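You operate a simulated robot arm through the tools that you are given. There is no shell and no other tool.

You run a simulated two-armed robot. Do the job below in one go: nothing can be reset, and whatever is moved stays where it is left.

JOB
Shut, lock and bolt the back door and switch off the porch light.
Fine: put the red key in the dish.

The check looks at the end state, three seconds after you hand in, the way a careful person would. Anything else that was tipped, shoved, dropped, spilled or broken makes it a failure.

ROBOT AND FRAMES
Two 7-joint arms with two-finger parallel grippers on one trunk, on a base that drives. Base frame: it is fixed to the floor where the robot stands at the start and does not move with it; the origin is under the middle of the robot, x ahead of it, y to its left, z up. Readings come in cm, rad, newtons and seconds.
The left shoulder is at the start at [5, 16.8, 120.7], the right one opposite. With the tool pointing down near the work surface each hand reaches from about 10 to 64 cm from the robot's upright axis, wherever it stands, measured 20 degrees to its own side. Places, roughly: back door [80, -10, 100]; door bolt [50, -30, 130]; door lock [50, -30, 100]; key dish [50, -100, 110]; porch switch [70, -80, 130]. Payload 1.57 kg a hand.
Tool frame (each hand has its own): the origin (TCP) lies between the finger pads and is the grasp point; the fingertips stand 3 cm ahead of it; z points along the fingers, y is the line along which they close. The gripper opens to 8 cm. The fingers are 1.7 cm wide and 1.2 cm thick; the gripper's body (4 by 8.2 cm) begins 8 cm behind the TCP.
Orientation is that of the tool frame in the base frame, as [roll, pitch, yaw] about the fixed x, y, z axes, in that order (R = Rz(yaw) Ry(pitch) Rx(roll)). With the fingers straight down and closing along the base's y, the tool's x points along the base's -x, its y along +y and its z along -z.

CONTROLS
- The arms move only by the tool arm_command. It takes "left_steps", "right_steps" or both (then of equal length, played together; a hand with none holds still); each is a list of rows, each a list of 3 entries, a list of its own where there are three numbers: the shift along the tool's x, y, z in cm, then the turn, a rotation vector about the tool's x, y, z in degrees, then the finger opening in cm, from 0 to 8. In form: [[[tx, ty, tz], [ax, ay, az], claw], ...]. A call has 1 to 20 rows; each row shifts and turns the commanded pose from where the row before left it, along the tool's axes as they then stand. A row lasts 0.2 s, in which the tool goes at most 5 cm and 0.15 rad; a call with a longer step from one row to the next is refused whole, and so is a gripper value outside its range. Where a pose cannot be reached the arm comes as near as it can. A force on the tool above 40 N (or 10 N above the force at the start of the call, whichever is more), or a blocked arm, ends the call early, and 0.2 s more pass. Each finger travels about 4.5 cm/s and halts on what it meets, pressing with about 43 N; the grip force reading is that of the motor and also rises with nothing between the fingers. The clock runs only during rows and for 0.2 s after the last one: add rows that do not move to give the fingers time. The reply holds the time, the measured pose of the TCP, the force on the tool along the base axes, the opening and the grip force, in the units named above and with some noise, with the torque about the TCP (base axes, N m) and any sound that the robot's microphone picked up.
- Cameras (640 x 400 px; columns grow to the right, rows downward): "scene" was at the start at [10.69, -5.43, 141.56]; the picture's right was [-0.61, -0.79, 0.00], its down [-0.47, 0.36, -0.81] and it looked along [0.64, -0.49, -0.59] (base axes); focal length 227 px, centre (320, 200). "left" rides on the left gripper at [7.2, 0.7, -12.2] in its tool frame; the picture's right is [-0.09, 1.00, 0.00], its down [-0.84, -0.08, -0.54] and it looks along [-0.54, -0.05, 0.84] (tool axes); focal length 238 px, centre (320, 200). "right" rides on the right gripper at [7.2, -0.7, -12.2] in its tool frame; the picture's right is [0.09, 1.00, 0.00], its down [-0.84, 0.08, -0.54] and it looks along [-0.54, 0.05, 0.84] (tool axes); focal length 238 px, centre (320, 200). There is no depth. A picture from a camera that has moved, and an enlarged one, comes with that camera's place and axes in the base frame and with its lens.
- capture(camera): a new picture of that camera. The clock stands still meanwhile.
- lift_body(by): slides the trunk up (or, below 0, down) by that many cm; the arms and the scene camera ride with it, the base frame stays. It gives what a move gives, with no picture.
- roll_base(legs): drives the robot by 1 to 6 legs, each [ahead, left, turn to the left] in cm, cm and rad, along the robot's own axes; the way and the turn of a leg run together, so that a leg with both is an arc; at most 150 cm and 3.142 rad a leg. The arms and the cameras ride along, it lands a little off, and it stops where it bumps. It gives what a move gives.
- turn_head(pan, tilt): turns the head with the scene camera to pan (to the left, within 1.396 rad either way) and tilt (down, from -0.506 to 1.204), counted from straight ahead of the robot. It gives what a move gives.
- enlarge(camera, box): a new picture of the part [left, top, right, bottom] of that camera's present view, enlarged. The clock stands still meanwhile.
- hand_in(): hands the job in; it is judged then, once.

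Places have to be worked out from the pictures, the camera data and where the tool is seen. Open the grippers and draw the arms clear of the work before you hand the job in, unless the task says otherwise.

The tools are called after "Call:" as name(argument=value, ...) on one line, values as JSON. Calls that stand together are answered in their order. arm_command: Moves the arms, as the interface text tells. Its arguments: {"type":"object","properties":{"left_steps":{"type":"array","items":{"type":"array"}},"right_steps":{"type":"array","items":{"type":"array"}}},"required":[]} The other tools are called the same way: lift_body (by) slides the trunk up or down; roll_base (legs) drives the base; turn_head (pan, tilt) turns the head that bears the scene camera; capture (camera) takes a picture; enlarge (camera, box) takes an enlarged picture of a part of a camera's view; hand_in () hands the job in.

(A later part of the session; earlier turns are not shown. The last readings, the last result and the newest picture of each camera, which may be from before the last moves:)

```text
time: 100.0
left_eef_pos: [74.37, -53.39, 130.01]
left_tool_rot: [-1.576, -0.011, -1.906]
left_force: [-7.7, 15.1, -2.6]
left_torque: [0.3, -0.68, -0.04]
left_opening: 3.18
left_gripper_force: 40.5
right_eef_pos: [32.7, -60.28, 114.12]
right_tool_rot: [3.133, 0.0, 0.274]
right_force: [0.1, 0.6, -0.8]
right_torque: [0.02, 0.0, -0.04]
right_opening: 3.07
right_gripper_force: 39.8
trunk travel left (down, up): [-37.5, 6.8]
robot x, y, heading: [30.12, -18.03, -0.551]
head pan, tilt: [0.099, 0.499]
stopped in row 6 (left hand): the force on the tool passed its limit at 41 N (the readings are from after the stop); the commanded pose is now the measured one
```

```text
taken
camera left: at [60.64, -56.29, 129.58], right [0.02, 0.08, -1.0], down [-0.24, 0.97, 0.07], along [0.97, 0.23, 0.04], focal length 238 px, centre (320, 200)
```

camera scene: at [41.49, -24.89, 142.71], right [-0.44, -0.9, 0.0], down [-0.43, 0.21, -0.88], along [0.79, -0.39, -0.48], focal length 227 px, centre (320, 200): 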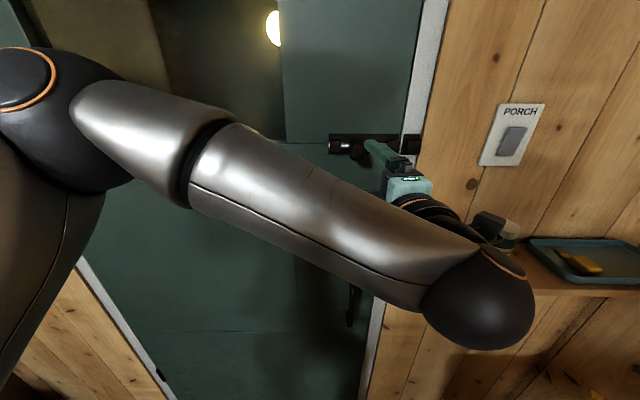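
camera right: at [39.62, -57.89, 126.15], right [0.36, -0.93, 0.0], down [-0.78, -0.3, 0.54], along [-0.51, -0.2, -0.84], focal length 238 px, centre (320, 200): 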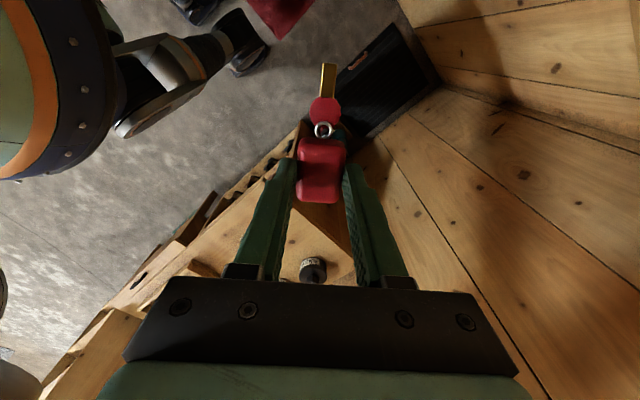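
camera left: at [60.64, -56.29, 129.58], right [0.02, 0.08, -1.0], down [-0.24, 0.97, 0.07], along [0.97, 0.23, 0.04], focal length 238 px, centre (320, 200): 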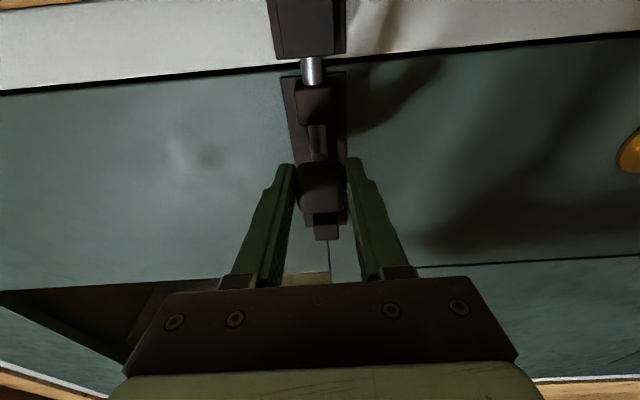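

It stopped at 41 N after 3.7 cm of travel. Checking whether the rod is fully inside the keeper.

Call:
enlarge(camera="left", box=[250, 0, 390, 250])

Call:
enlarge(camera="left", box=[270, 0, 370, 100])

Call:
enlarge(camera="scene", box=[320, 100, 440, 190])

```text
1.60 times, centred on (320, 125) of left
camera zoom: at [60.64, -56.29, 129.58], right [0.02, 0.08, -1.0], down [-0.24, 0.97, 0.07], along [0.97, 0.23, 0.04], focal length 381 px, centre (320, 320)
```

zoom: 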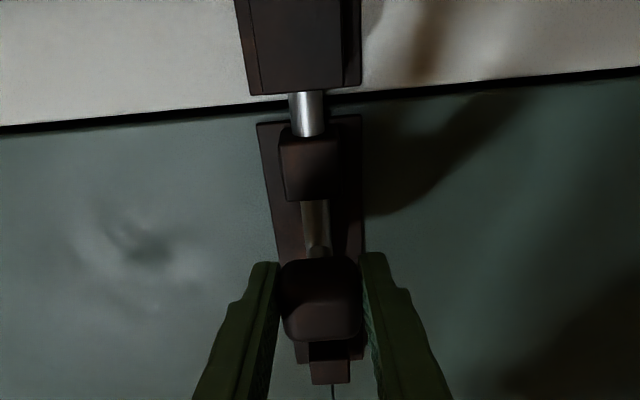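

```text
4.00 times, centred on (320, 50) of left
camera zoom: at [60.64, -56.29, 129.58], right [0.02, 0.08, -1.0], down [-0.24, 0.97, 0.07], along [0.97, 0.23, 0.04], focal length 953 px, centre (320, 800)
```

zoom: 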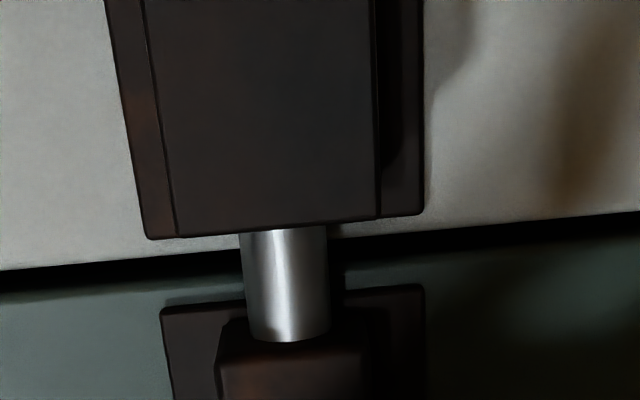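

```text
4.44 times, centred on (380, 145) of scene
camera zoom: at [41.32, -24.5, 142.79], right [-0.44, -0.9, 0.0], down [-0.43, 0.21, -0.88], along [0.79, -0.39, -0.48], focal length 1010 px, centre (53, 444)
```

zoom: 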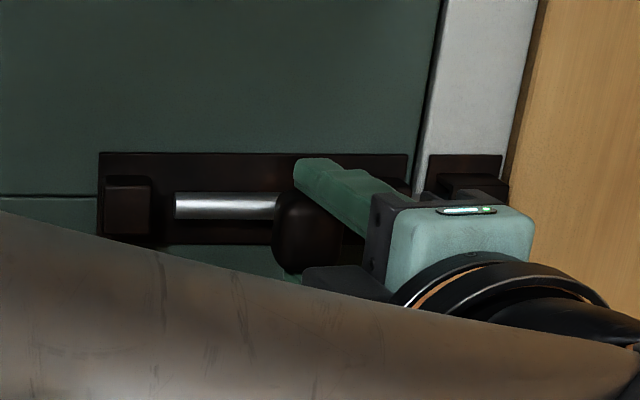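

The rod is inside the keeper. One more gentle push to confirm this is the end stop.

Call:
arm_command(left_steps=[[[0.4, 0, 0], [0, 0, 0], 2], [[0.4, 0, 0], [0, 0, 0], 2], [[0.4, 0, 0], [0, 0, 0], 2], [[0, 0, 0], [0, 0, 0], 2]])

Call:
enlarge(camera="left", box=[250, 0, 390, 250])

```text
time: 101.0
left_eef_pos: [74.5, -54.3, 130.0]
left_tool_rot: [-1.578, -0.017, -1.9]
left_force: [2.0, 29.7, -7.7]
left_torque: [0.14, -0.65, 0.25]
left_opening: 3.2
left_gripper_force: 40.4
right_eef_pos: [33.09, -60.09, 114.29]
right_tool_rot: [3.133, 0.002, 0.273]
right_force: [0.2, -0.5, -0.6]
right_torque: [-0.02, -0.03, -0.01]
right_opening: 3.04
right_gripper_force: 40.2
trunk travel left (down, up): [-37.5, 6.8]
robot x, y, heading: [30.41, -18.63, -0.547]
head pan, tilt: [0.099, 0.499]
```

```text
1.60 times, centred on (320, 125) of left
camera zoom: at [60.76, -57.25, 129.65], right [0.02, 0.07, -1.0], down [-0.24, 0.97, 0.07], along [0.97, 0.24, 0.04], focal length 381 px, centre (320, 320)
```

zoom: 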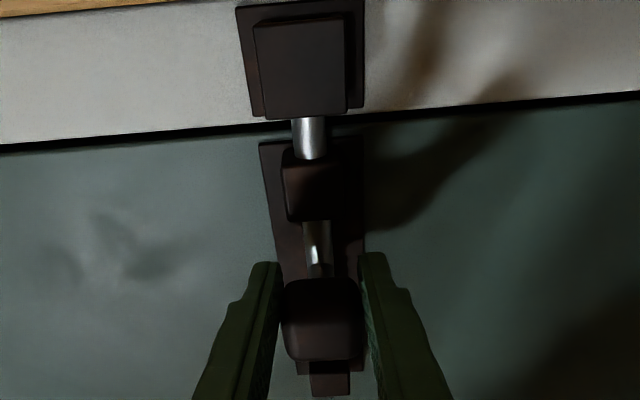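

The fingers slip along the knob while the bolt holds: that's the end stop. Releasing and backing off to inspect.

Call:
arm_command(left_steps=[[[-0.5, 0, 0], [0, 0, 0], 2], [[0, 0, 0], [0, 0, 0], 4], [[0, 0, 0], [0, 0, 0], 6], [[0, 0, 0], [0, 0, 0], 7], [[0, 0, 0], [0, 0, 0], 7], [[0, 0, -3], [0, 0, 0], 7], [[0, 0, -4], [0, 0, 0], 7], [[0, 0, -4], [0, 0, 0], 7], [[0, 0, 0], [0, 0, 0], 7]])

Call:
capture(camera="left")

Call:
capture(camera="scene")

```text
time: 103.0
left_eef_pos: [63.9, -50.94, 129.77]
left_tool_rot: [-1.579, -0.011, -1.91]
left_force: [0.2, -0.3, 0.0]
left_torque: [0.02, 0.04, 0.01]
left_opening: 7.0
left_gripper_force: 0.1
right_eef_pos: [32.86, -60.51, 113.95]
right_tool_rot: [3.135, 0.001, 0.271]
right_force: [-0.7, -0.1, -0.9]
right_torque: [0.03, -0.04, 0.0]
right_opening: 3.08
right_gripper_force: 40.1
trunk travel left (down, up): [-37.5, 6.8]
robot x, y, heading: [30.62, -18.75, -0.558]
head pan, tilt: [0.099, 0.499]
```

```text
taken
camera left: at [50.16, -53.8, 129.41], right [0.02, 0.08, -1.0], down [-0.23, 0.97, 0.07], along [0.97, 0.23, 0.04], focal length 238 px, centre (320, 200)
```

left: 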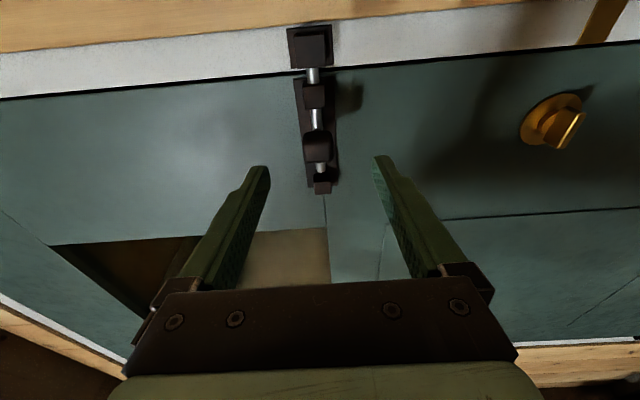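

```text
taken
camera scene: at [41.52, -24.82, 142.71], right [-0.44, -0.9, 0.0], down [-0.43, 0.21, -0.88], along [0.79, -0.39, -0.48], focal length 227 px, centre (320, 200)
```

scene: 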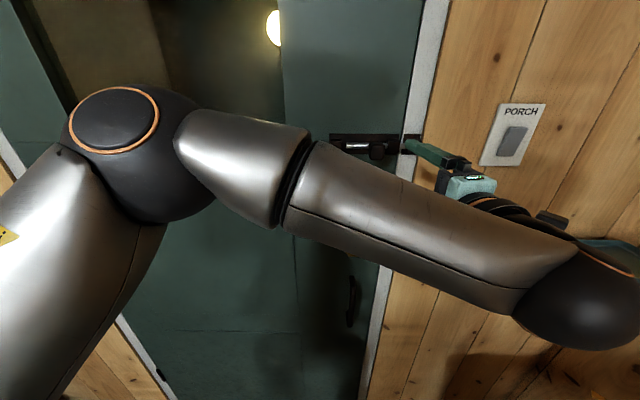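

Bolt and lock are done. Now a look at the porch switch.

Call:
enlarge(camera="scene", box=[465, 90, 565, 180])

Call:
enlarge(camera="left", box=[260, 10, 360, 210])

```text
4.44 times, centred on (515, 135) of scene
camera zoom: at [41.52, -24.82, 142.71], right [-0.44, -0.9, 0.0], down [-0.43, 0.21, -0.88], along [0.79, -0.39, -0.48], focal length 1010 px, centre (-547, 489)
```

zoom: 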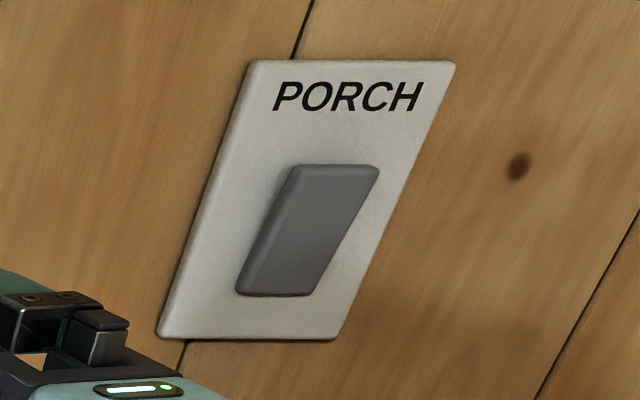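

```text
2.00 times, centred on (310, 110) of left
camera zoom: at [50.16, -53.8, 129.41], right [0.02, 0.08, -1.0], down [-0.23, 0.97, 0.07], along [0.97, 0.23, 0.04], focal length 477 px, centre (340, 380)
```

zoom: 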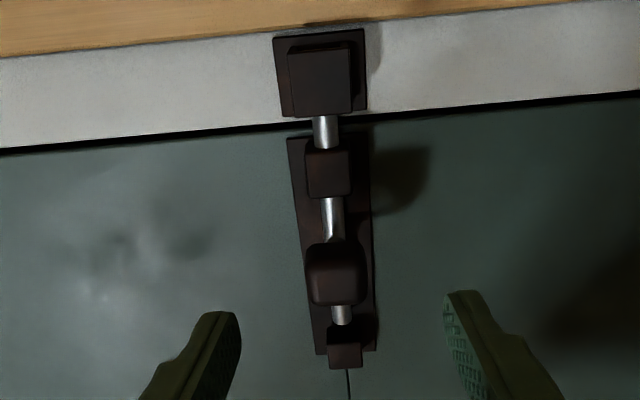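

The bolt rod is clearly through into the keeper. Now I'll fold the left hand back to its downward pose before driving closer to the shelf.

Call:
arm_command(left_steps=[[[0, 0, -1], [0, 0, 8.2], 5], [[0, 0, -1], [0, 0, 8.2], 4], [[0, 0, -1], [0, 0, 8.2], 4], [[0, 0, -1], [0, 0, 8.2], 4], [[0, 0, -1], [0, 0, 8.2], 4], [[0, 0, 0], [0, 0, 8.2], 4], [[0, 0, 0], [0, 0, 8.2], 4], [[0, 0, 0], [0, 0, 8.2], 4], [[0, 0, 0], [0, 0, 8.2], 4], [[0, 0, 0], [0, 0, 8.2], 4], [[0, 0, 0], [0, 0, 8], 4], [[0, 0, 0], [0, 0, 0], 4]])

Call:
capture(camera="scene")

```text
time: 105.7
left_eef_pos: [59.22, -49.15, 129.94]
left_tool_rot: [-2.208, 1.559, -2.549]
left_force: [0.2, 0.0, -0.3]
left_torque: [0.0, 0.01, 0.0]
left_opening: 4.01
left_gripper_force: 0.1
right_eef_pos: [32.86, -60.47, 113.98]
right_tool_rot: [3.137, 0.002, 0.273]
right_force: [0.3, -0.8, 0.9]
right_torque: [0.04, 0.0, 0.0]
right_opening: 3.06
right_gripper_force: 40.2
trunk travel left (down, up): [-37.5, 6.8]
robot x, y, heading: [30.07, -18.86, -0.553]
head pan, tilt: [0.099, 0.499]
```

```text
taken
camera scene: at [41.47, -24.81, 142.72], right [-0.44, -0.9, 0.0], down [-0.43, 0.21, -0.88], along [0.79, -0.39, -0.48], focal length 227 px, centre (320, 200)
```

scene: 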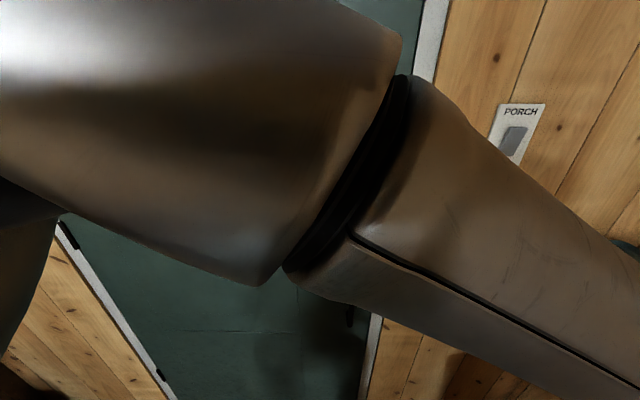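

The forearm is close to the head. I'll lower the hand and move it left before turning it down.

Call:
arm_command(left_steps=[[[2.5, 3, 0], [0, 0, 0], 4], [[2.5, 3, 0], [0, 0, 0], 4], [[2.5, 3, 0], [0, 0, 0], 4], [[2.5, 3, 0], [0, 0, 0], 4], [[2.5, 3, 0], [0, 0, 0], 4], [[2, 1, 0], [0, 0, 0], 4], [[0, 0, 0], [0, 0, 0], 4]])

Call:
capture(camera="scene")

```text
time: 107.2
left_eef_pos: [64.11, -34.12, 115.25]
left_tool_rot: [-2.113, 1.556, -2.451]
left_force: [-0.4, 0.1, -0.5]
left_torque: [0.02, 0.0, -0.03]
left_opening: 3.98
left_gripper_force: 0.1
right_eef_pos: [32.8, -60.46, 114.05]
right_tool_rot: [3.136, 0.002, 0.273]
right_force: [0.4, -0.4, 0.3]
right_torque: [0.0, 0.03, -0.01]
right_opening: 3.05
right_gripper_force: 40.0
trunk travel left (down, up): [-37.5, 6.8]
robot x, y, heading: [30.08, -19.14, -0.551]
head pan, tilt: [0.099, 0.499]
```

```text
taken
camera scene: at [41.47, -24.8, 142.72], right [-0.44, -0.9, 0.0], down [-0.43, 0.21, -0.88], along [0.79, -0.39, -0.48], focal length 227 px, centre (320, 200)
```

scene: 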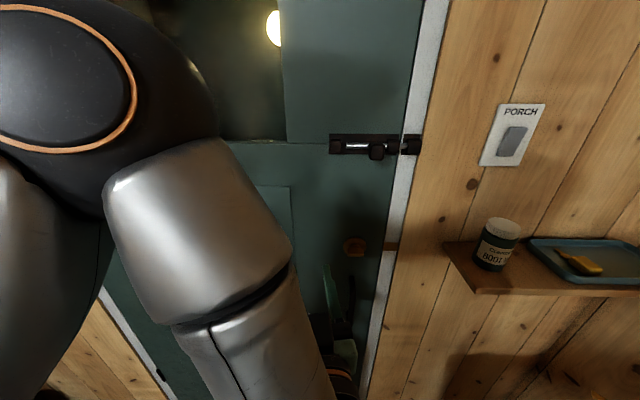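

Door, lock and bolt are all in view and look right. Now turning the left hand downward while retracting.

Call:
arm_command(left_steps=[[[0, 0.3, -0.9], [0, 8.2, 0], 4], [[0.13, 0.3, -0.89], [0, 8.2, 0], 4], [[0.25, 0.3, -0.86], [0, 8.2, 0], 4], [[0.37, 0.3, -0.82], [0, 8.2, 0], 4], [[0.49, 0.3, -0.76], [0, 8.2, 0], 4], [[0.59, 0.3, -0.68], [0, 8.2, 0], 4], [[0.68, 0.3, -0.59], [0, 8.2, 0], 4], [[0.76, 0.3, -0.48], [0, 8.2, 0], 4], [[0.82, 0.3, -0.37], [0, 8.2, 0], 4], [[0.86, 0.3, -0.25], [0, 8.2, 0], 4], [[0.89, 0.3, -0.12], [0, 8, 0], 4], [[0, 0, 0], [0, 0, 0], 4]])

Call:
capture(camera="scene")

```text
time: 109.8
left_eef_pos: [56.07, -27.81, 115.39]
left_tool_rot: [-3.13, -0.011, 2.8]
left_force: [0.4, -0.6, 0.2]
left_torque: [-0.01, -0.01, -0.05]
left_opening: 3.99
left_gripper_force: 0.1
right_eef_pos: [32.78, -60.53, 113.95]
right_tool_rot: [3.138, 0.002, 0.273]
right_force: [-0.6, -0.5, -1.4]
right_torque: [0.02, -0.02, -0.02]
right_opening: 3.06
right_gripper_force: 40.0
trunk travel left (down, up): [-37.5, 6.8]
robot x, y, heading: [30.19, -18.87, -0.555]
head pan, tilt: [0.099, 0.499]
```

```text
taken
camera scene: at [41.45, -24.81, 142.72], right [-0.44, -0.9, 0.0], down [-0.43, 0.21, -0.88], along [0.79, -0.39, -0.48], focal length 227 px, centre (320, 200)
```

scene: 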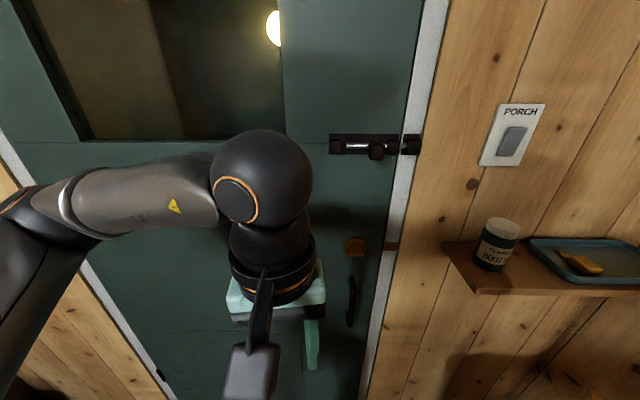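

Before driving I need the left elbow away from the door, so I'll pull the left hand back and out to the side.

Call:
arm_command(left_steps=[[[1, 3.5, 0], [0, 0, 0], 4], [[1, 3.5, 0], [0, 0, 0], 4], [[1, 3.5, 0], [0, 0, 0], 4], [[1, 3.5, 0], [0, 0, 0], 4], [[1, 3.5, 0], [0, 0, 0], 4], [[0, 0, 0], [0, 0, 0], 4]])

Call:
turn_head(pan=0.5, tilt=0.6)

Call:
capture(camera="scene")

```text
time: 111.2
left_eef_pos: [58.0, -10.27, 115.89]
left_tool_rot: [-3.132, -0.009, 2.8]
left_force: [-0.7, 0.1, 0.6]
left_torque: [0.02, 0.03, -0.01]
left_opening: 4.01
left_gripper_force: 0.0
left hand out of reach, approached as far as the arm can: row 5
right_eef_pos: [32.88, -60.58, 114.03]
right_tool_rot: [3.136, 0.003, 0.271]
right_force: [0.7, -0.6, -0.1]
right_torque: [0.02, 0.01, 0.02]
right_opening: 3.07
right_gripper_force: 39.9
trunk travel left (down, up): [-37.5, 6.8]
robot x, y, heading: [30.3, -18.42, -0.55]
head pan, tilt: [0.099, 0.499]
```

```text
time: 112.1
left_eef_pos: [58.03, -10.29, 116.07]
left_tool_rot: [-3.129, -0.008, 2.801]
left_force: [0.8, -0.4, 0.4]
left_torque: [0.02, 0.04, 0.02]
left_opening: 4.01
left_gripper_force: 0.0
right_eef_pos: [32.87, -60.43, 113.99]
right_tool_rot: [3.137, 0.002, 0.273]
right_force: [1.2, 0.4, -0.3]
right_torque: [0.01, 0.0, 0.0]
right_opening: 3.09
right_gripper_force: 40.1
trunk travel left (down, up): [-37.5, 6.8]
robot x, y, heading: [29.81, -18.64, -0.556]
head pan, tilt: [0.499, 0.6]
```

```text
taken
camera scene: at [42.12, -21.31, 141.81], right [-0.06, -1.0, 0.0], down [-0.56, 0.03, -0.83], along [0.82, -0.05, -0.56], focal length 227 px, centre (320, 200)
```

scene: 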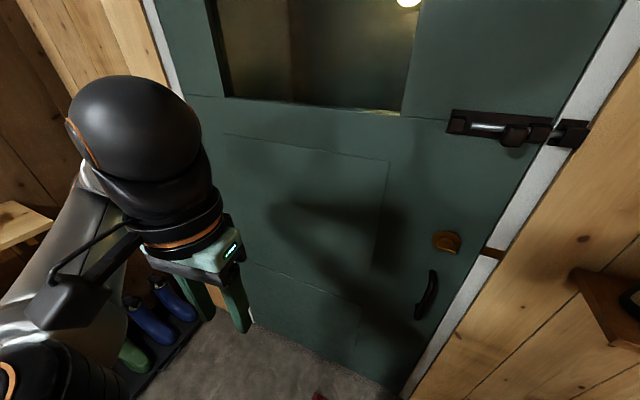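

The left arm is clear of the door. I'll raise the key hand a little, then drive diagonally to about [38, -36] and turn slightly right.

Call:
arm_command(right_steps=[[[0, 0, -3], [0, 0, 0], 1], [[0, 0, -3], [0, 0, 0], 1], [[0, 0, 0], [0, 0, 0], 1]])

Call:
roll_base(legs=[[9, -6, 0]])

Call:
turn_head(pan=-0.7, tilt=0.7)

Call:
capture(camera="scene")

Call:
capture(camera="right")

```text
time: 112.9
left_eef_pos: [58.01, -10.24, 115.88]
left_tool_rot: [-3.13, -0.008, 2.802]
left_force: [-1.2, 0.0, 0.1]
left_torque: [0.01, -0.01, 0.03]
left_opening: 4.02
left_gripper_force: 0.0
right_eef_pos: [33.05, -60.51, 119.99]
right_tool_rot: [3.136, 0.001, 0.271]
right_force: [-1.1, 0.1, -0.3]
right_torque: [0.0, 0.02, 0.02]
right_opening: 3.08
right_gripper_force: 39.8
trunk travel left (down, up): [-37.5, 6.8]
robot x, y, heading: [29.83, -18.76, -0.553]
head pan, tilt: [0.499, 0.6]
```

```text
time: 114.1
left_eef_pos: [62.65, -20.44, 115.99]
left_tool_rot: [-3.131, -0.009, 2.8]
left_force: [0.4, 0.3, 0.4]
left_torque: [0.03, -0.01, 0.0]
left_opening: 3.99
left_gripper_force: 0.1
right_eef_pos: [37.39, -70.61, 120.12]
right_tool_rot: [3.138, 0.001, 0.272]
right_force: [-0.4, 0.1, -0.5]
right_torque: [0.06, -0.01, 0.0]
right_opening: 3.06
right_gripper_force: 40.0
trunk travel left (down, up): [-37.5, 6.8]
robot x, y, heading: [34.27, -28.15, -0.553]
head pan, tilt: [0.499, 0.6]
```

```text
time: 115.5
left_eef_pos: [62.44, -20.4, 115.96]
left_tool_rot: [-3.129, -0.008, 2.8]
left_force: [0.0, -0.8, -0.3]
left_torque: [-0.02, -0.02, -0.02]
left_opening: 3.98
left_gripper_force: 0.1
right_eef_pos: [37.35, -70.5, 120.07]
right_tool_rot: [3.137, 0.0, 0.271]
right_force: [0.5, 0.2, -0.5]
right_torque: [0.0, -0.02, 0.01]
right_opening: 3.08
right_gripper_force: 40.2
trunk travel left (down, up): [-37.5, 6.8]
robot x, y, heading: [34.94, -29.12, -0.555]
head pan, tilt: [-0.7, 0.7]
```

```text
taken
camera scene: at [40.37, -38.9, 140.95], right [-0.95, -0.31, 0.0], down [-0.2, 0.61, -0.76], along [0.24, -0.73, -0.64], focal length 227 px, centre (320, 200)
```

scene: 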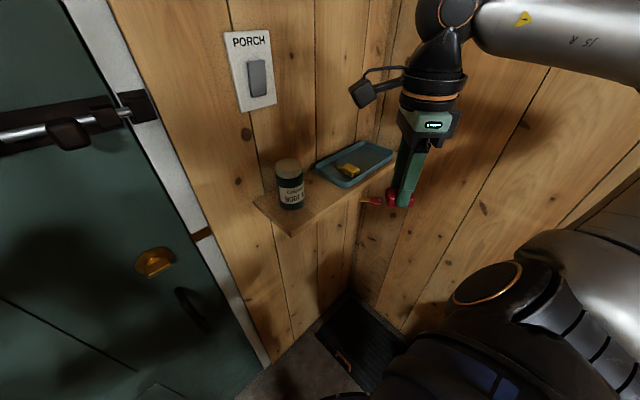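

```text
taken
camera right: at [44.04, -67.75, 132.25], right [0.36, -0.93, 0.0], down [-0.79, -0.3, 0.54], along [-0.51, -0.2, -0.84], focal length 238 px, centre (320, 200)
```

right: 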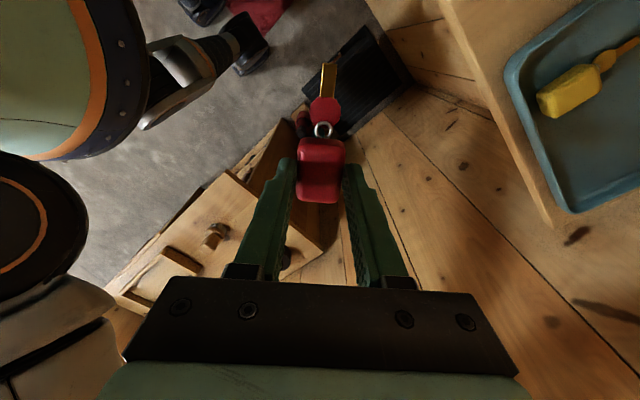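

The dish holds the yellow key in its left half, and its right half is free. Before driving the last bit I'll check base clearance to the bench.

Call:
turn_head(pan=-0.9, tilt=1.15)

Call:
capture(camera="scene")

Call:
capture(camera="left")

```text
time: 116.4
left_eef_pos: [62.48, -20.37, 116.0]
left_tool_rot: [-3.13, -0.009, 2.799]
left_force: [0.1, -0.1, -0.3]
left_torque: [-0.02, -0.01, 0.02]
left_opening: 3.97
left_gripper_force: 0.0
right_eef_pos: [37.44, -70.53, 120.15]
right_tool_rot: [3.136, 0.001, 0.27]
right_force: [0.4, 0.3, 0.5]
right_torque: [0.03, 0.02, 0.0]
right_opening: 3.08
right_gripper_force: 39.5
trunk travel left (down, up): [-37.5, 6.8]
robot x, y, heading: [34.47, -28.82, -0.558]
head pan, tilt: [-0.901, 1.15]
```

```text
taken
camera scene: at [38.42, -36.75, 137.64], right [-0.99, -0.11, 0.0], down [-0.1, 0.91, -0.41], along [0.05, -0.41, -0.91], focal length 227 px, centre (320, 200)
```

scene: 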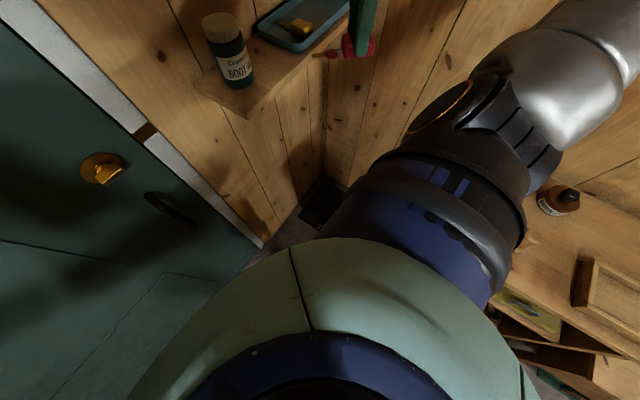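

```text
taken
camera left: at [56.14, -17.33, 128.33], right [0.42, 0.91, -0.01], down [0.77, -0.35, 0.54], along [0.48, -0.24, -0.84], focal length 238 px, centre (320, 200)
```

left: 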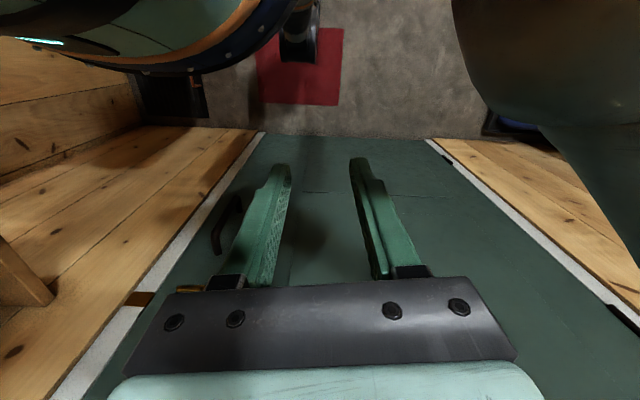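

Clearances look adequate: about 34 cm from the base centre to the bench corner, and the left hand well off the door. Driving the last bit and turning slightly right.

Call:
roll_base(legs=[[8, -4, 0], [0, 0, -0.28]])

Call:
turn_head(pan=-0.5, tilt=0.75)

Call:
capture(camera="scene")

Call:
capture(camera="right")

```text
time: 118.5
left_eef_pos: [68.28, -36.17, 116.0]
left_tool_rot: [-3.129, -0.008, 2.519]
left_force: [-0.1, -1.1, 0.6]
left_torque: [0.0, 0.01, 0.03]
left_opening: 4.0
left_gripper_force: 0.0
right_eef_pos: [30.39, -77.32, 120.14]
right_tool_rot: [3.137, 0.001, -0.01]
right_force: [-0.3, 0.9, 0.1]
right_torque: [0.02, 0.02, -0.02]
right_opening: 3.06
right_gripper_force: 39.8
trunk travel left (down, up): [-37.5, 6.8]
robot x, y, heading: [39.64, -35.9, -0.839]
head pan, tilt: [-0.901, 1.15]
```

```text
time: 119.3
left_eef_pos: [68.35, -36.24, 116.05]
left_tool_rot: [-3.13, -0.01, 2.516]
left_force: [0.0, -0.4, 0.3]
left_torque: [0.0, 0.02, -0.04]
left_opening: 4.0
left_gripper_force: 0.1
right_eef_pos: [30.43, -77.33, 120.0]
right_tool_rot: [3.135, 0.001, -0.01]
right_force: [-0.7, 0.0, 0.4]
right_torque: [0.0, 0.02, 0.0]
right_opening: 3.06
right_gripper_force: 39.7
trunk travel left (down, up): [-37.5, 6.8]
robot x, y, heading: [39.19, -36.32, -0.842]
head pan, tilt: [-0.499, 0.75]
```

```text
taken
camera scene: at [43.69, -47.49, 140.52], right [-0.97, -0.23, 0.0], down [-0.16, 0.66, -0.73], along [0.17, -0.71, -0.68], focal length 227 px, centre (320, 200)
```

scene: 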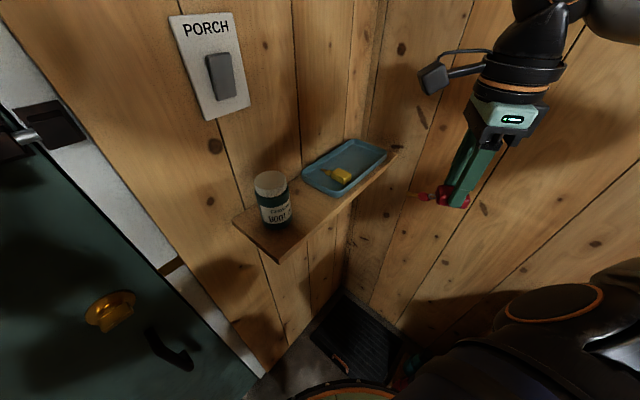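

```text
taken
camera right: at [37.53, -76.59, 132.25], right [0.08, -1.0, 0.0], down [-0.84, -0.07, 0.54], along [-0.54, -0.05, -0.84], focal length 238 px, centre (320, 200)
```

right: 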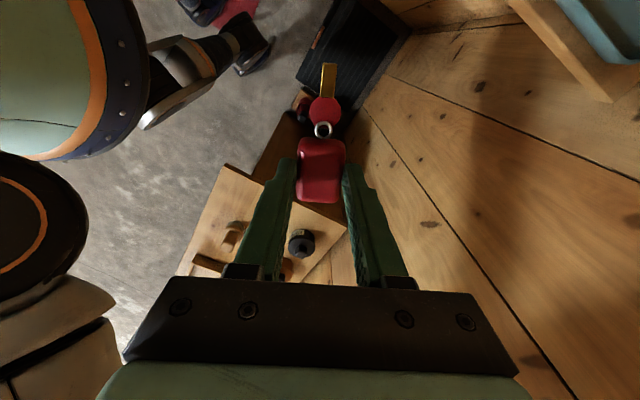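

The refined room frame puts the dish corners at [48.7,-83.7], [38.9,-102.4], [48.6,-107.3] and [58.1,-89], with the yellow key in its left part. I'll carry the red key above the free right part, around [44.7, -100.3].

Call:
arm_command(right_steps=[[[2.07, 3.27, 0], [0, 0, -3.3], 1], [[2.07, 3.27, 0], [0, 0, -3.3], 1], [[2.3, 3.1, 0], [0, 0, -3.3], 1], [[2.4, 3.0, 0], [0, 0, -3.3], 1], [[2.5, 2.8, 0], [0, 0, -3.3], 1], [[2.6, 2.6, 0], [0, 0, -3.3], 1], [[2.7, 2.4, 0], [0, 0, -3.3], 1], [[0, 0, 0], [0, 0, 0], 1]])

Call:
capture(camera="right")

Call:
capture(camera="scene")

```text
time: 121.2
left_eef_pos: [68.32, -36.21, 115.94]
left_tool_rot: [-3.129, -0.005, 2.52]
left_force: [-0.6, 0.9, 0.1]
left_torque: [0.02, -0.02, -0.02]
left_opening: 4.0
left_gripper_force: 0.0
right_eef_pos: [49.6, -94.6, 120.22]
right_tool_rot: [3.135, 0.002, 0.392]
right_force: [-0.4, -0.1, -0.7]
right_torque: [0.02, -0.02, 0.02]
right_opening: 3.07
right_gripper_force: 40.2
trunk travel left (down, up): [-37.5, 6.8]
robot x, y, heading: [38.97, -35.9, -0.84]
head pan, tilt: [-0.499, 0.75]
```

```text
taken
camera right: at [55.93, -91.02, 132.3], right [0.47, -0.88, 0.0], down [-0.74, -0.39, 0.54], along [-0.48, -0.26, -0.84], focal length 238 px, centre (320, 200)
```

right: 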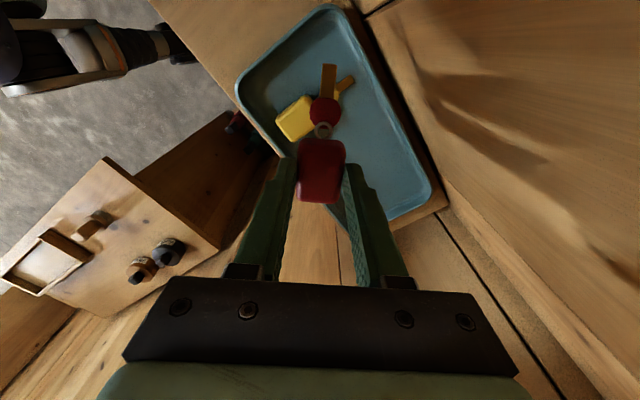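

```text
taken
camera scene: at [43.66, -47.43, 140.53], right [-0.97, -0.23, 0.0], down [-0.16, 0.66, -0.73], along [0.17, -0.71, -0.68], focal length 227 px, centre (320, 200)
```

scene: 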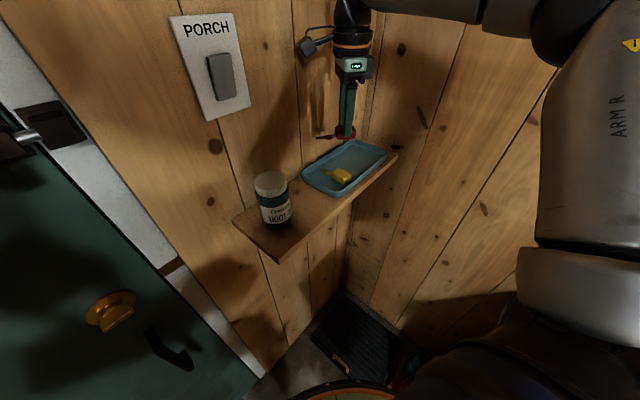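

The rotation made the shift overshoot; the hand is at [49.6, -94.6]. Correcting toward about [45, -101.5].

Call:
arm_command(right_steps=[[[-3.4, 2.4, 0], [0, 0, 0], 1], [[-3.3, 2.4, 0], [0, 0, 0], 1], [[0, 0, 3], [0, 0, 0], 1], [[0, 0, 0], [0, 0, 0], 1]])

Call:
capture(camera="right")

Call:
enlarge(camera="scene", box=[270, 60, 430, 220])

```text
time: 122.2
left_eef_pos: [68.46, -36.12, 116.01]
left_tool_rot: [-3.13, -0.008, 2.518]
left_force: [-0.5, -0.2, -0.3]
left_torque: [0.01, 0.02, 0.01]
left_opening: 4.01
left_gripper_force: 0.1
right_eef_pos: [45.37, -101.55, 117.08]
right_tool_rot: [3.137, 0.003, 0.393]
right_force: [1.0, 0.1, -0.9]
right_torque: [0.0, -0.02, -0.02]
right_opening: 3.06
right_gripper_force: 40.0
trunk travel left (down, up): [-37.5, 6.8]
robot x, y, heading: [39.3, -36.26, -0.837]
head pan, tilt: [-0.499, 0.75]
```

```text
taken
camera right: at [51.72, -98.12, 129.16], right [0.47, -0.88, 0.0], down [-0.74, -0.39, 0.55], along [-0.48, -0.26, -0.84], focal length 238 px, centre (320, 200)
```

right: 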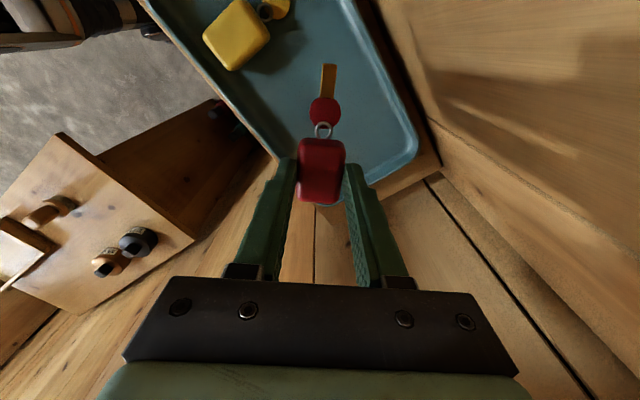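

```text
2.50 times, centred on (350, 140) of scene
camera zoom: at [43.7, -47.48, 140.52], right [-0.97, -0.23, 0.0], down [-0.16, 0.66, -0.73], along [0.17, -0.71, -0.68], focal length 568 px, centre (245, 350)
```

zoom: 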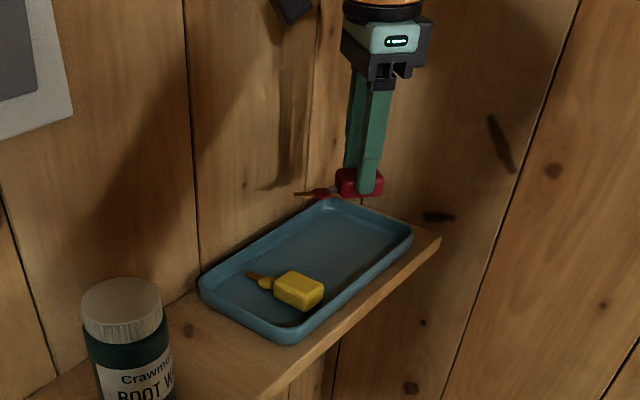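

The projected landing spot is inside the dish near its right end, clear of the yellow key. I'll shift slightly inward and descend toward the floor.

Call:
arm_command(right_steps=[[[1.2, 0.8, 1], [0, 0, 0], 1], [[0, 0, 2], [0, 0, 0], 1], [[0, 0, 1.5], [0, 0, 0], 1], [[0, 0, 0], [0, 0, 0], 1]])

Call:
capture(camera="right")

Call:
enlarge(camera="scene", box=[270, 60, 430, 220])

```text
time: 123.2
left_eef_pos: [68.33, -36.16, 115.97]
left_tool_rot: [-3.129, -0.008, 2.52]
left_force: [1.0, 0.3, -0.7]
left_torque: [0.01, 0.03, 0.02]
left_opening: 4.0
left_gripper_force: 0.1
right_eef_pos: [46.76, -101.88, 112.46]
right_tool_rot: [3.139, 0.004, 0.393]
right_force: [-0.1, 0.3, -0.5]
right_torque: [0.0, -0.01, -0.01]
right_opening: 3.05
right_gripper_force: 39.5
trunk travel left (down, up): [-37.5, 6.8]
robot x, y, heading: [39.4, -36.35, -0.839]
head pan, tilt: [-0.499, 0.75]
```

```text
taken
camera right: at [53.13, -98.36, 124.57], right [0.47, -0.88, 0.0], down [-0.74, -0.39, 0.54], along [-0.48, -0.26, -0.84], focal length 238 px, centre (320, 200)
```

right: 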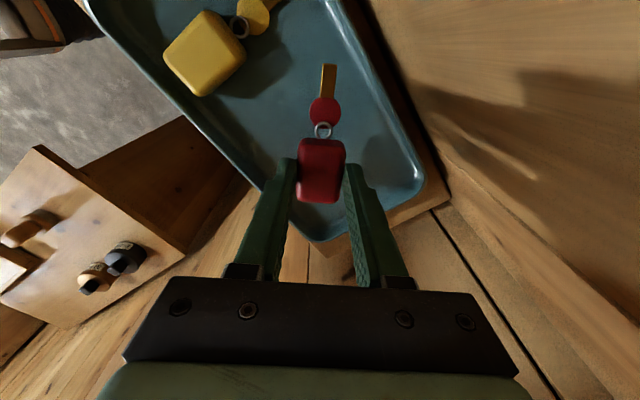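

```text
2.50 times, centred on (350, 140) of scene
camera zoom: at [43.69, -47.48, 140.52], right [-0.97, -0.23, 0.0], down [-0.16, 0.66, -0.73], along [0.17, -0.71, -0.68], focal length 568 px, centre (245, 350)
```

zoom: 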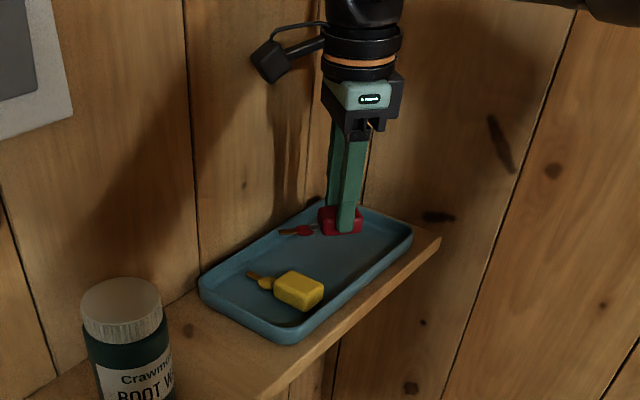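

The tag is just above the dish floor inside the right end. Lowering in small steps and watching the vertical force.

Call:
arm_command(right_steps=[[[0, 0, 0.5], [0, 0, 0], 1], [[0, 0, 0.4], [0, 0, 0], 1], [[0, 0, 0], [0, 0, 0], 1]])

Call:
enlarge(camera="scene", box=[310, 110, 390, 190])

```text
time: 124.0
left_eef_pos: [68.31, -36.17, 116.11]
left_tool_rot: [-3.13, -0.009, 2.518]
left_force: [0.0, -0.2, 0.2]
left_torque: [0.01, 0.0, 0.01]
left_opening: 3.99
left_gripper_force: 0.2
right_eef_pos: [46.78, -101.85, 111.67]
right_tool_rot: [3.138, 0.003, 0.392]
right_force: [-0.4, 0.5, 0.0]
right_torque: [0.01, 0.0, 0.01]
right_opening: 3.08
right_gripper_force: 40.3
trunk travel left (down, up): [-37.5, 6.8]
robot x, y, heading: [39.54, -36.11, -0.841]
head pan, tilt: [-0.499, 0.75]
```

```text
5.00 times, centred on (350, 150) of scene
camera zoom: at [43.7, -47.49, 140.52], right [-0.97, -0.23, 0.0], down [-0.16, 0.66, -0.73], along [0.17, -0.71, -0.68], focal length 1136 px, centre (170, 450)
```

zoom: 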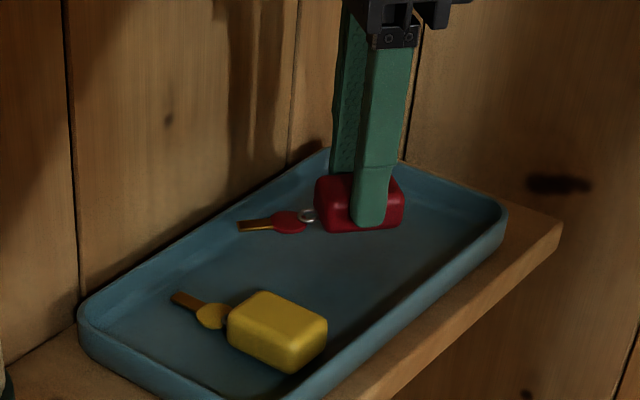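

No contact yet, but the rear finger is close to the back rim. I'll shift 1.3 cm toward the front and then lower further.

Call:
arm_command(right_steps=[[[-0.83, -1.0, 0], [0, 0, 0], 1], [[0, 0, 0.3], [0, 0, 0], 1], [[0, 0, 0.3], [0, 0, 0], 1], [[0, 0, 0], [0, 0, 0], 1]])

Call:
enlarge(camera="scene", box=[310, 110, 390, 190])

```text
time: 125.0
left_eef_pos: [68.38, -36.18, 116.02]
left_tool_rot: [-3.13, -0.008, 2.519]
left_force: [-0.1, 0.2, 0.1]
left_torque: [-0.01, 0.01, -0.02]
left_opening: 4.01
left_gripper_force: 0.1
right_eef_pos: [45.53, -101.3, 111.18]
right_tool_rot: [3.139, 0.002, 0.391]
right_force: [0.4, 0.5, -1.0]
right_torque: [0.0, 0.05, 0.01]
right_opening: 3.1
right_gripper_force: 39.8
trunk travel left (down, up): [-37.5, 6.8]
robot x, y, heading: [39.21, -36.71, -0.837]
head pan, tilt: [-0.499, 0.75]
```

```text
5.00 times, centred on (350, 150) of scene
camera zoom: at [43.71, -47.49, 140.52], right [-0.97, -0.23, 0.0], down [-0.16, 0.66, -0.73], along [0.17, -0.71, -0.68], focal length 1136 px, centre (170, 450)
```

zoom: 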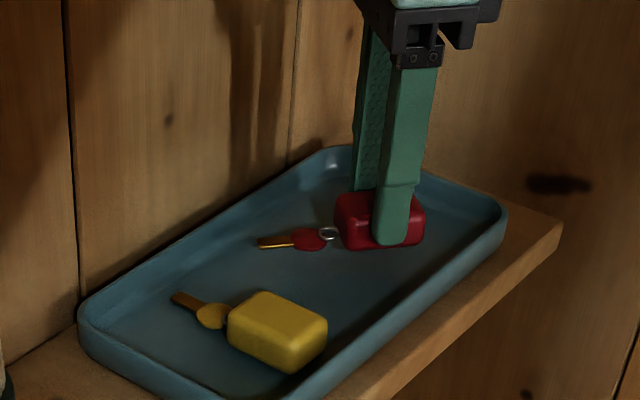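

Well placed now. Continuing down in 0.3 cm steps.

Call:
arm_command(right_steps=[[[0, 0, 0.3], [0, 0, 0], 1], [[0, 0, 0], [0, 0, 0], 1]])

Call:
arm_command(right_steps=[[[0, 0, 0.3], [0, 0, 0], 1], [[0, 0, 0], [0, 0, 0], 1]])

Call:
enlarge(camera="scene", box=[310, 110, 390, 190])

```text
time: 125.5
left_eef_pos: [68.26, -36.13, 115.95]
left_tool_rot: [-3.13, -0.009, 2.517]
left_force: [-0.2, 0.2, 0.6]
left_torque: [-0.06, 0.0, 0.0]
left_opening: 3.97
left_gripper_force: 0.0
right_eef_pos: [45.62, -101.37, 110.95]
right_tool_rot: [3.138, 0.004, 0.393]
right_force: [-1.0, -0.5, -0.2]
right_torque: [0.01, 0.04, 0.0]
right_opening: 3.07
right_gripper_force: 39.7
trunk travel left (down, up): [-37.5, 6.8]
robot x, y, heading: [39.2, -35.95, -0.835]
head pan, tilt: [-0.499, 0.75]
```

```text
time: 126.2
left_eef_pos: [68.35, -36.27, 115.97]
left_tool_rot: [-3.128, -0.009, 2.518]
left_force: [-0.7, 0.0, -0.5]
left_torque: [0.01, 0.03, 0.01]
left_opening: 3.98
left_gripper_force: 0.1
right_eef_pos: [45.47, -101.27, 110.45]
right_tool_rot: [3.137, 0.003, 0.393]
right_force: [-0.7, -0.2, -0.9]
right_torque: [-0.02, 0.03, -0.02]
right_opening: 3.06
right_gripper_force: 39.8
trunk travel left (down, up): [-37.5, 6.8]
robot x, y, heading: [39.39, -36.15, -0.833]
head pan, tilt: [-0.499, 0.75]
```

```text
5.00 times, centred on (350, 150) of scene
camera zoom: at [43.7, -47.49, 140.52], right [-0.97, -0.23, 0.0], down [-0.16, 0.66, -0.73], along [0.17, -0.71, -0.68], focal length 1136 px, centre (170, 450)
```

zoom: 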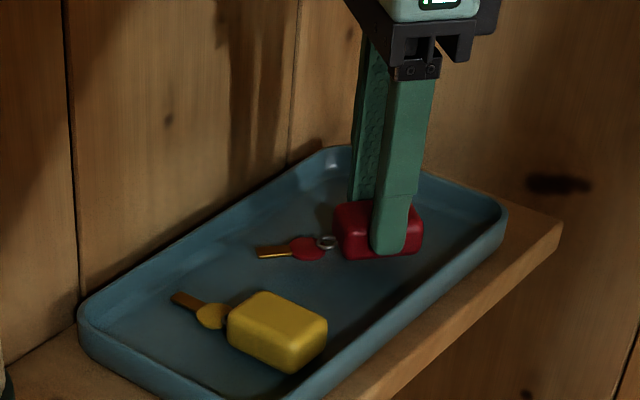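

Still no contact. Two more small steps.

Call:
arm_command(right_steps=[[[0, 0, 0.3], [0, 0, 0], 1], [[0, 0, 0], [0, 0, 0], 1]])

Call:
arm_command(right_steps=[[[0, 0, 0.3], [0, 0, 0], 1], [[0, 0, 0], [0, 0, 0], 1]])

Call:
enlarge(camera="scene", box=[310, 110, 390, 190])

```text
time: 126.8
left_eef_pos: [68.29, -36.24, 115.99]
left_tool_rot: [-3.13, -0.01, 2.52]
left_force: [-0.3, 0.4, 0.1]
left_torque: [-0.04, 0.03, 0.0]
left_opening: 4.01
left_gripper_force: 0.1
right_eef_pos: [45.58, -101.4, 110.34]
right_tool_rot: [3.138, 0.003, 0.392]
right_force: [-0.4, -0.4, -0.3]
right_torque: [0.03, -0.01, -0.01]
right_opening: 3.05
right_gripper_force: 39.9
trunk travel left (down, up): [-37.5, 6.8]
robot x, y, heading: [39.36, -36.21, -0.834]
head pan, tilt: [-0.499, 0.75]
```

```text
time: 127.3
left_eef_pos: [68.39, -36.16, 115.98]
left_tool_rot: [-3.13, -0.008, 2.519]
left_force: [0.4, 0.2, 0.3]
left_torque: [0.02, 0.01, 0.02]
left_opening: 4.0
left_gripper_force: 0.0
right_eef_pos: [45.6, -101.46, 109.99]
right_tool_rot: [3.138, 0.004, 0.394]
right_force: [-0.6, -0.6, -0.3]
right_torque: [-0.01, 0.03, -0.04]
right_opening: 3.07
right_gripper_force: 39.8
trunk travel left (down, up): [-37.5, 6.8]
robot x, y, heading: [39.49, -36.3, -0.838]
head pan, tilt: [-0.499, 0.75]
```

```text
5.00 times, centred on (350, 150) of scene
camera zoom: at [43.7, -47.49, 140.52], right [-0.97, -0.23, 0.0], down [-0.16, 0.66, -0.73], along [0.17, -0.71, -0.68], focal length 1136 px, centre (170, 450)
```

zoom: 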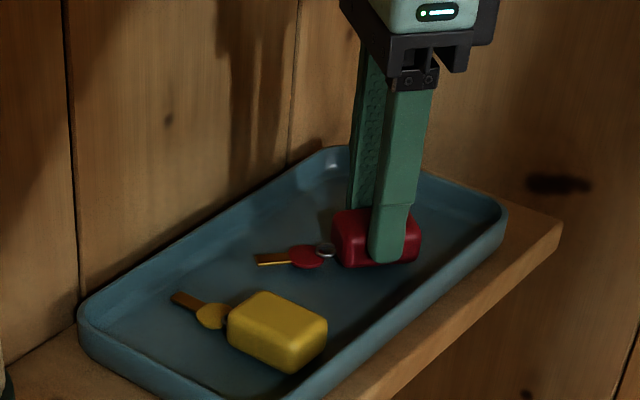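

Continuing down carefully.

Call:
arm_command(right_steps=[[[0, 0, 0.25], [0, 0, 0], 1], [[0, 0, 0], [0, 0, 0], 1]])

Call:
arm_command(right_steps=[[[0, 0, 0.25], [0, 0, 0], 1], [[0, 0, 0], [0, 0, 0], 1]])

Call:
arm_command(right_steps=[[[0, 0, 0.25], [0, 0, 0], 1], [[0, 0, 0], [0, 0, 0], 1]])

Call:
enlarge(camera="scene", box=[310, 110, 390, 190])

```text
time: 128.0
left_eef_pos: [68.31, -36.2, 115.96]
left_tool_rot: [-3.13, -0.01, 2.517]
left_force: [-0.7, -0.1, 0.3]
left_torque: [0.01, 0.0, 0.03]
left_opening: 3.97
left_gripper_force: 0.1
right_eef_pos: [45.67, -101.22, 109.76]
right_tool_rot: [3.138, 0.003, 0.393]
right_force: [-0.7, -0.9, -0.5]
right_torque: [-0.01, 0.03, 0.0]
right_opening: 3.05
right_gripper_force: 39.9
trunk travel left (down, up): [-37.5, 6.8]
robot x, y, heading: [39.23, -36.65, -0.84]
head pan, tilt: [-0.499, 0.75]
```

```text
time: 128.6
left_eef_pos: [68.32, -36.15, 116.0]
left_tool_rot: [-3.129, -0.008, 2.519]
left_force: [-0.3, 0.4, 0.7]
left_torque: [-0.01, 0.0, 0.03]
left_opening: 3.98
left_gripper_force: 0.1
right_eef_pos: [45.55, -101.4, 109.56]
right_tool_rot: [3.135, 0.004, 0.394]
right_force: [-1.7, -1.1, 6.7]
right_torque: [0.06, 0.03, 0.04]
right_opening: 3.07
right_gripper_force: 40.0
trunk travel left (down, up): [-37.5, 6.8]
robot x, y, heading: [39.49, -36.34, -0.835]
head pan, tilt: [-0.499, 0.75]
```

```text
time: 129.2
left_eef_pos: [68.33, -36.08, 115.99]
left_tool_rot: [-3.128, -0.007, 2.518]
left_force: [-0.5, -0.9, 0.0]
left_torque: [0.01, 0.0, -0.02]
left_opening: 4.01
left_gripper_force: 0.1
right_eef_pos: [45.58, -101.24, 109.51]
right_tool_rot: [3.131, 0.002, 0.392]
right_force: [-0.9, -3.5, 19.9]
right_torque: [0.16, 0.03, 0.01]
right_opening: 3.07
right_gripper_force: 39.6
trunk travel left (down, up): [-37.5, 6.8]
robot x, y, heading: [39.5, -36.31, -0.833]
head pan, tilt: [-0.499, 0.75]
```

```text
5.00 times, centred on (350, 150) of scene
camera zoom: at [43.66, -47.29, 140.57], right [-0.97, -0.23, 0.0], down [-0.16, 0.66, -0.73], along [0.17, -0.71, -0.68], focal length 1136 px, centre (170, 450)
```

zoom: 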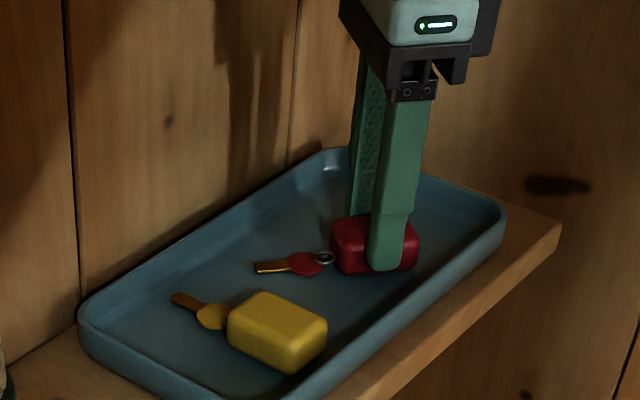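

Contact with the dish floor (7 N, then 20 N). I'll ease up slightly, open a little and rise straight out.

Call:
arm_command(right_steps=[[[0, 0, -0.3], [0, 0, 0], 2], [[0, 0, 0], [0, 0, 0], 3.3], [[0, 0, 0], [0, 0, 0], 4.2], [[0, 0, 0], [0, 0, 0], 4.4], [[0, 0, -1], [0, 0, 0], 4.4], [[0, 0, -2], [0, 0, 0], 4.4], [[0, 0, -3], [0, 0, 0], 4.4], [[0, 0, -4], [0, 0, 0], 4.4], [[0, 0, -4], [0, 0, 0], 4.4], [[0, 0, 0], [0, 0, 0], 4.4]])

Call:
enlarge(camera="scene", box=[260, 90, 420, 230])

Call:
capture(camera="right")

```text
time: 131.3
left_eef_pos: [68.35, -36.25, 116.01]
left_tool_rot: [-3.131, -0.007, 2.518]
left_force: [0.2, 0.7, -0.4]
left_torque: [0.03, 0.0, -0.05]
left_opening: 4.0
left_gripper_force: 0.1
right_eef_pos: [45.49, -101.21, 123.49]
right_tool_rot: [3.14, 0.003, 0.394]
right_force: [-0.3, -0.1, -0.2]
right_torque: [-0.02, -0.01, 0.03]
right_opening: 4.38
right_gripper_force: 0.0
trunk travel left (down, up): [-37.5, 6.8]
robot x, y, heading: [39.32, -36.14, -0.837]
head pan, tilt: [-0.499, 0.75]
```

```text
2.86 times, centred on (340, 160) of scene
camera zoom: at [43.69, -47.5, 140.52], right [-0.97, -0.23, 0.0], down [-0.16, 0.66, -0.73], along [0.17, -0.71, -0.68], focal length 649 px, centre (263, 314)
```

zoom: 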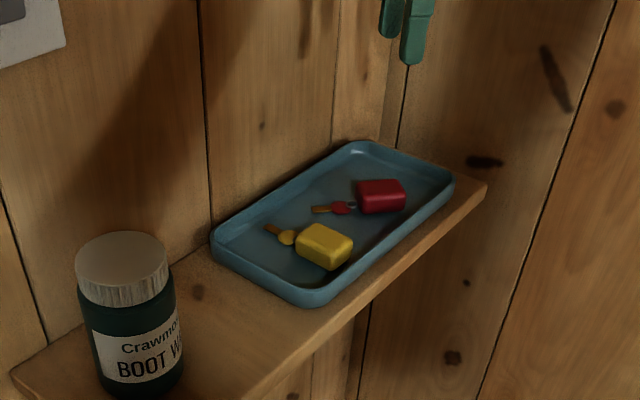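

```text
taken
camera right: at [51.92, -97.69, 135.69], right [0.47, -0.89, 0.0], down [-0.74, -0.39, 0.55], along [-0.48, -0.26, -0.84], focal length 238 px, centre (320, 200)
```

right: 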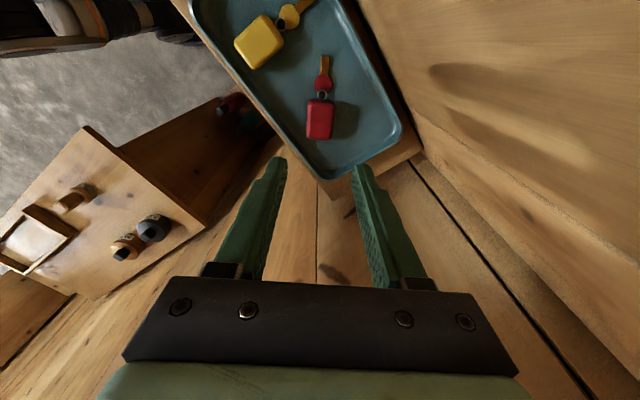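

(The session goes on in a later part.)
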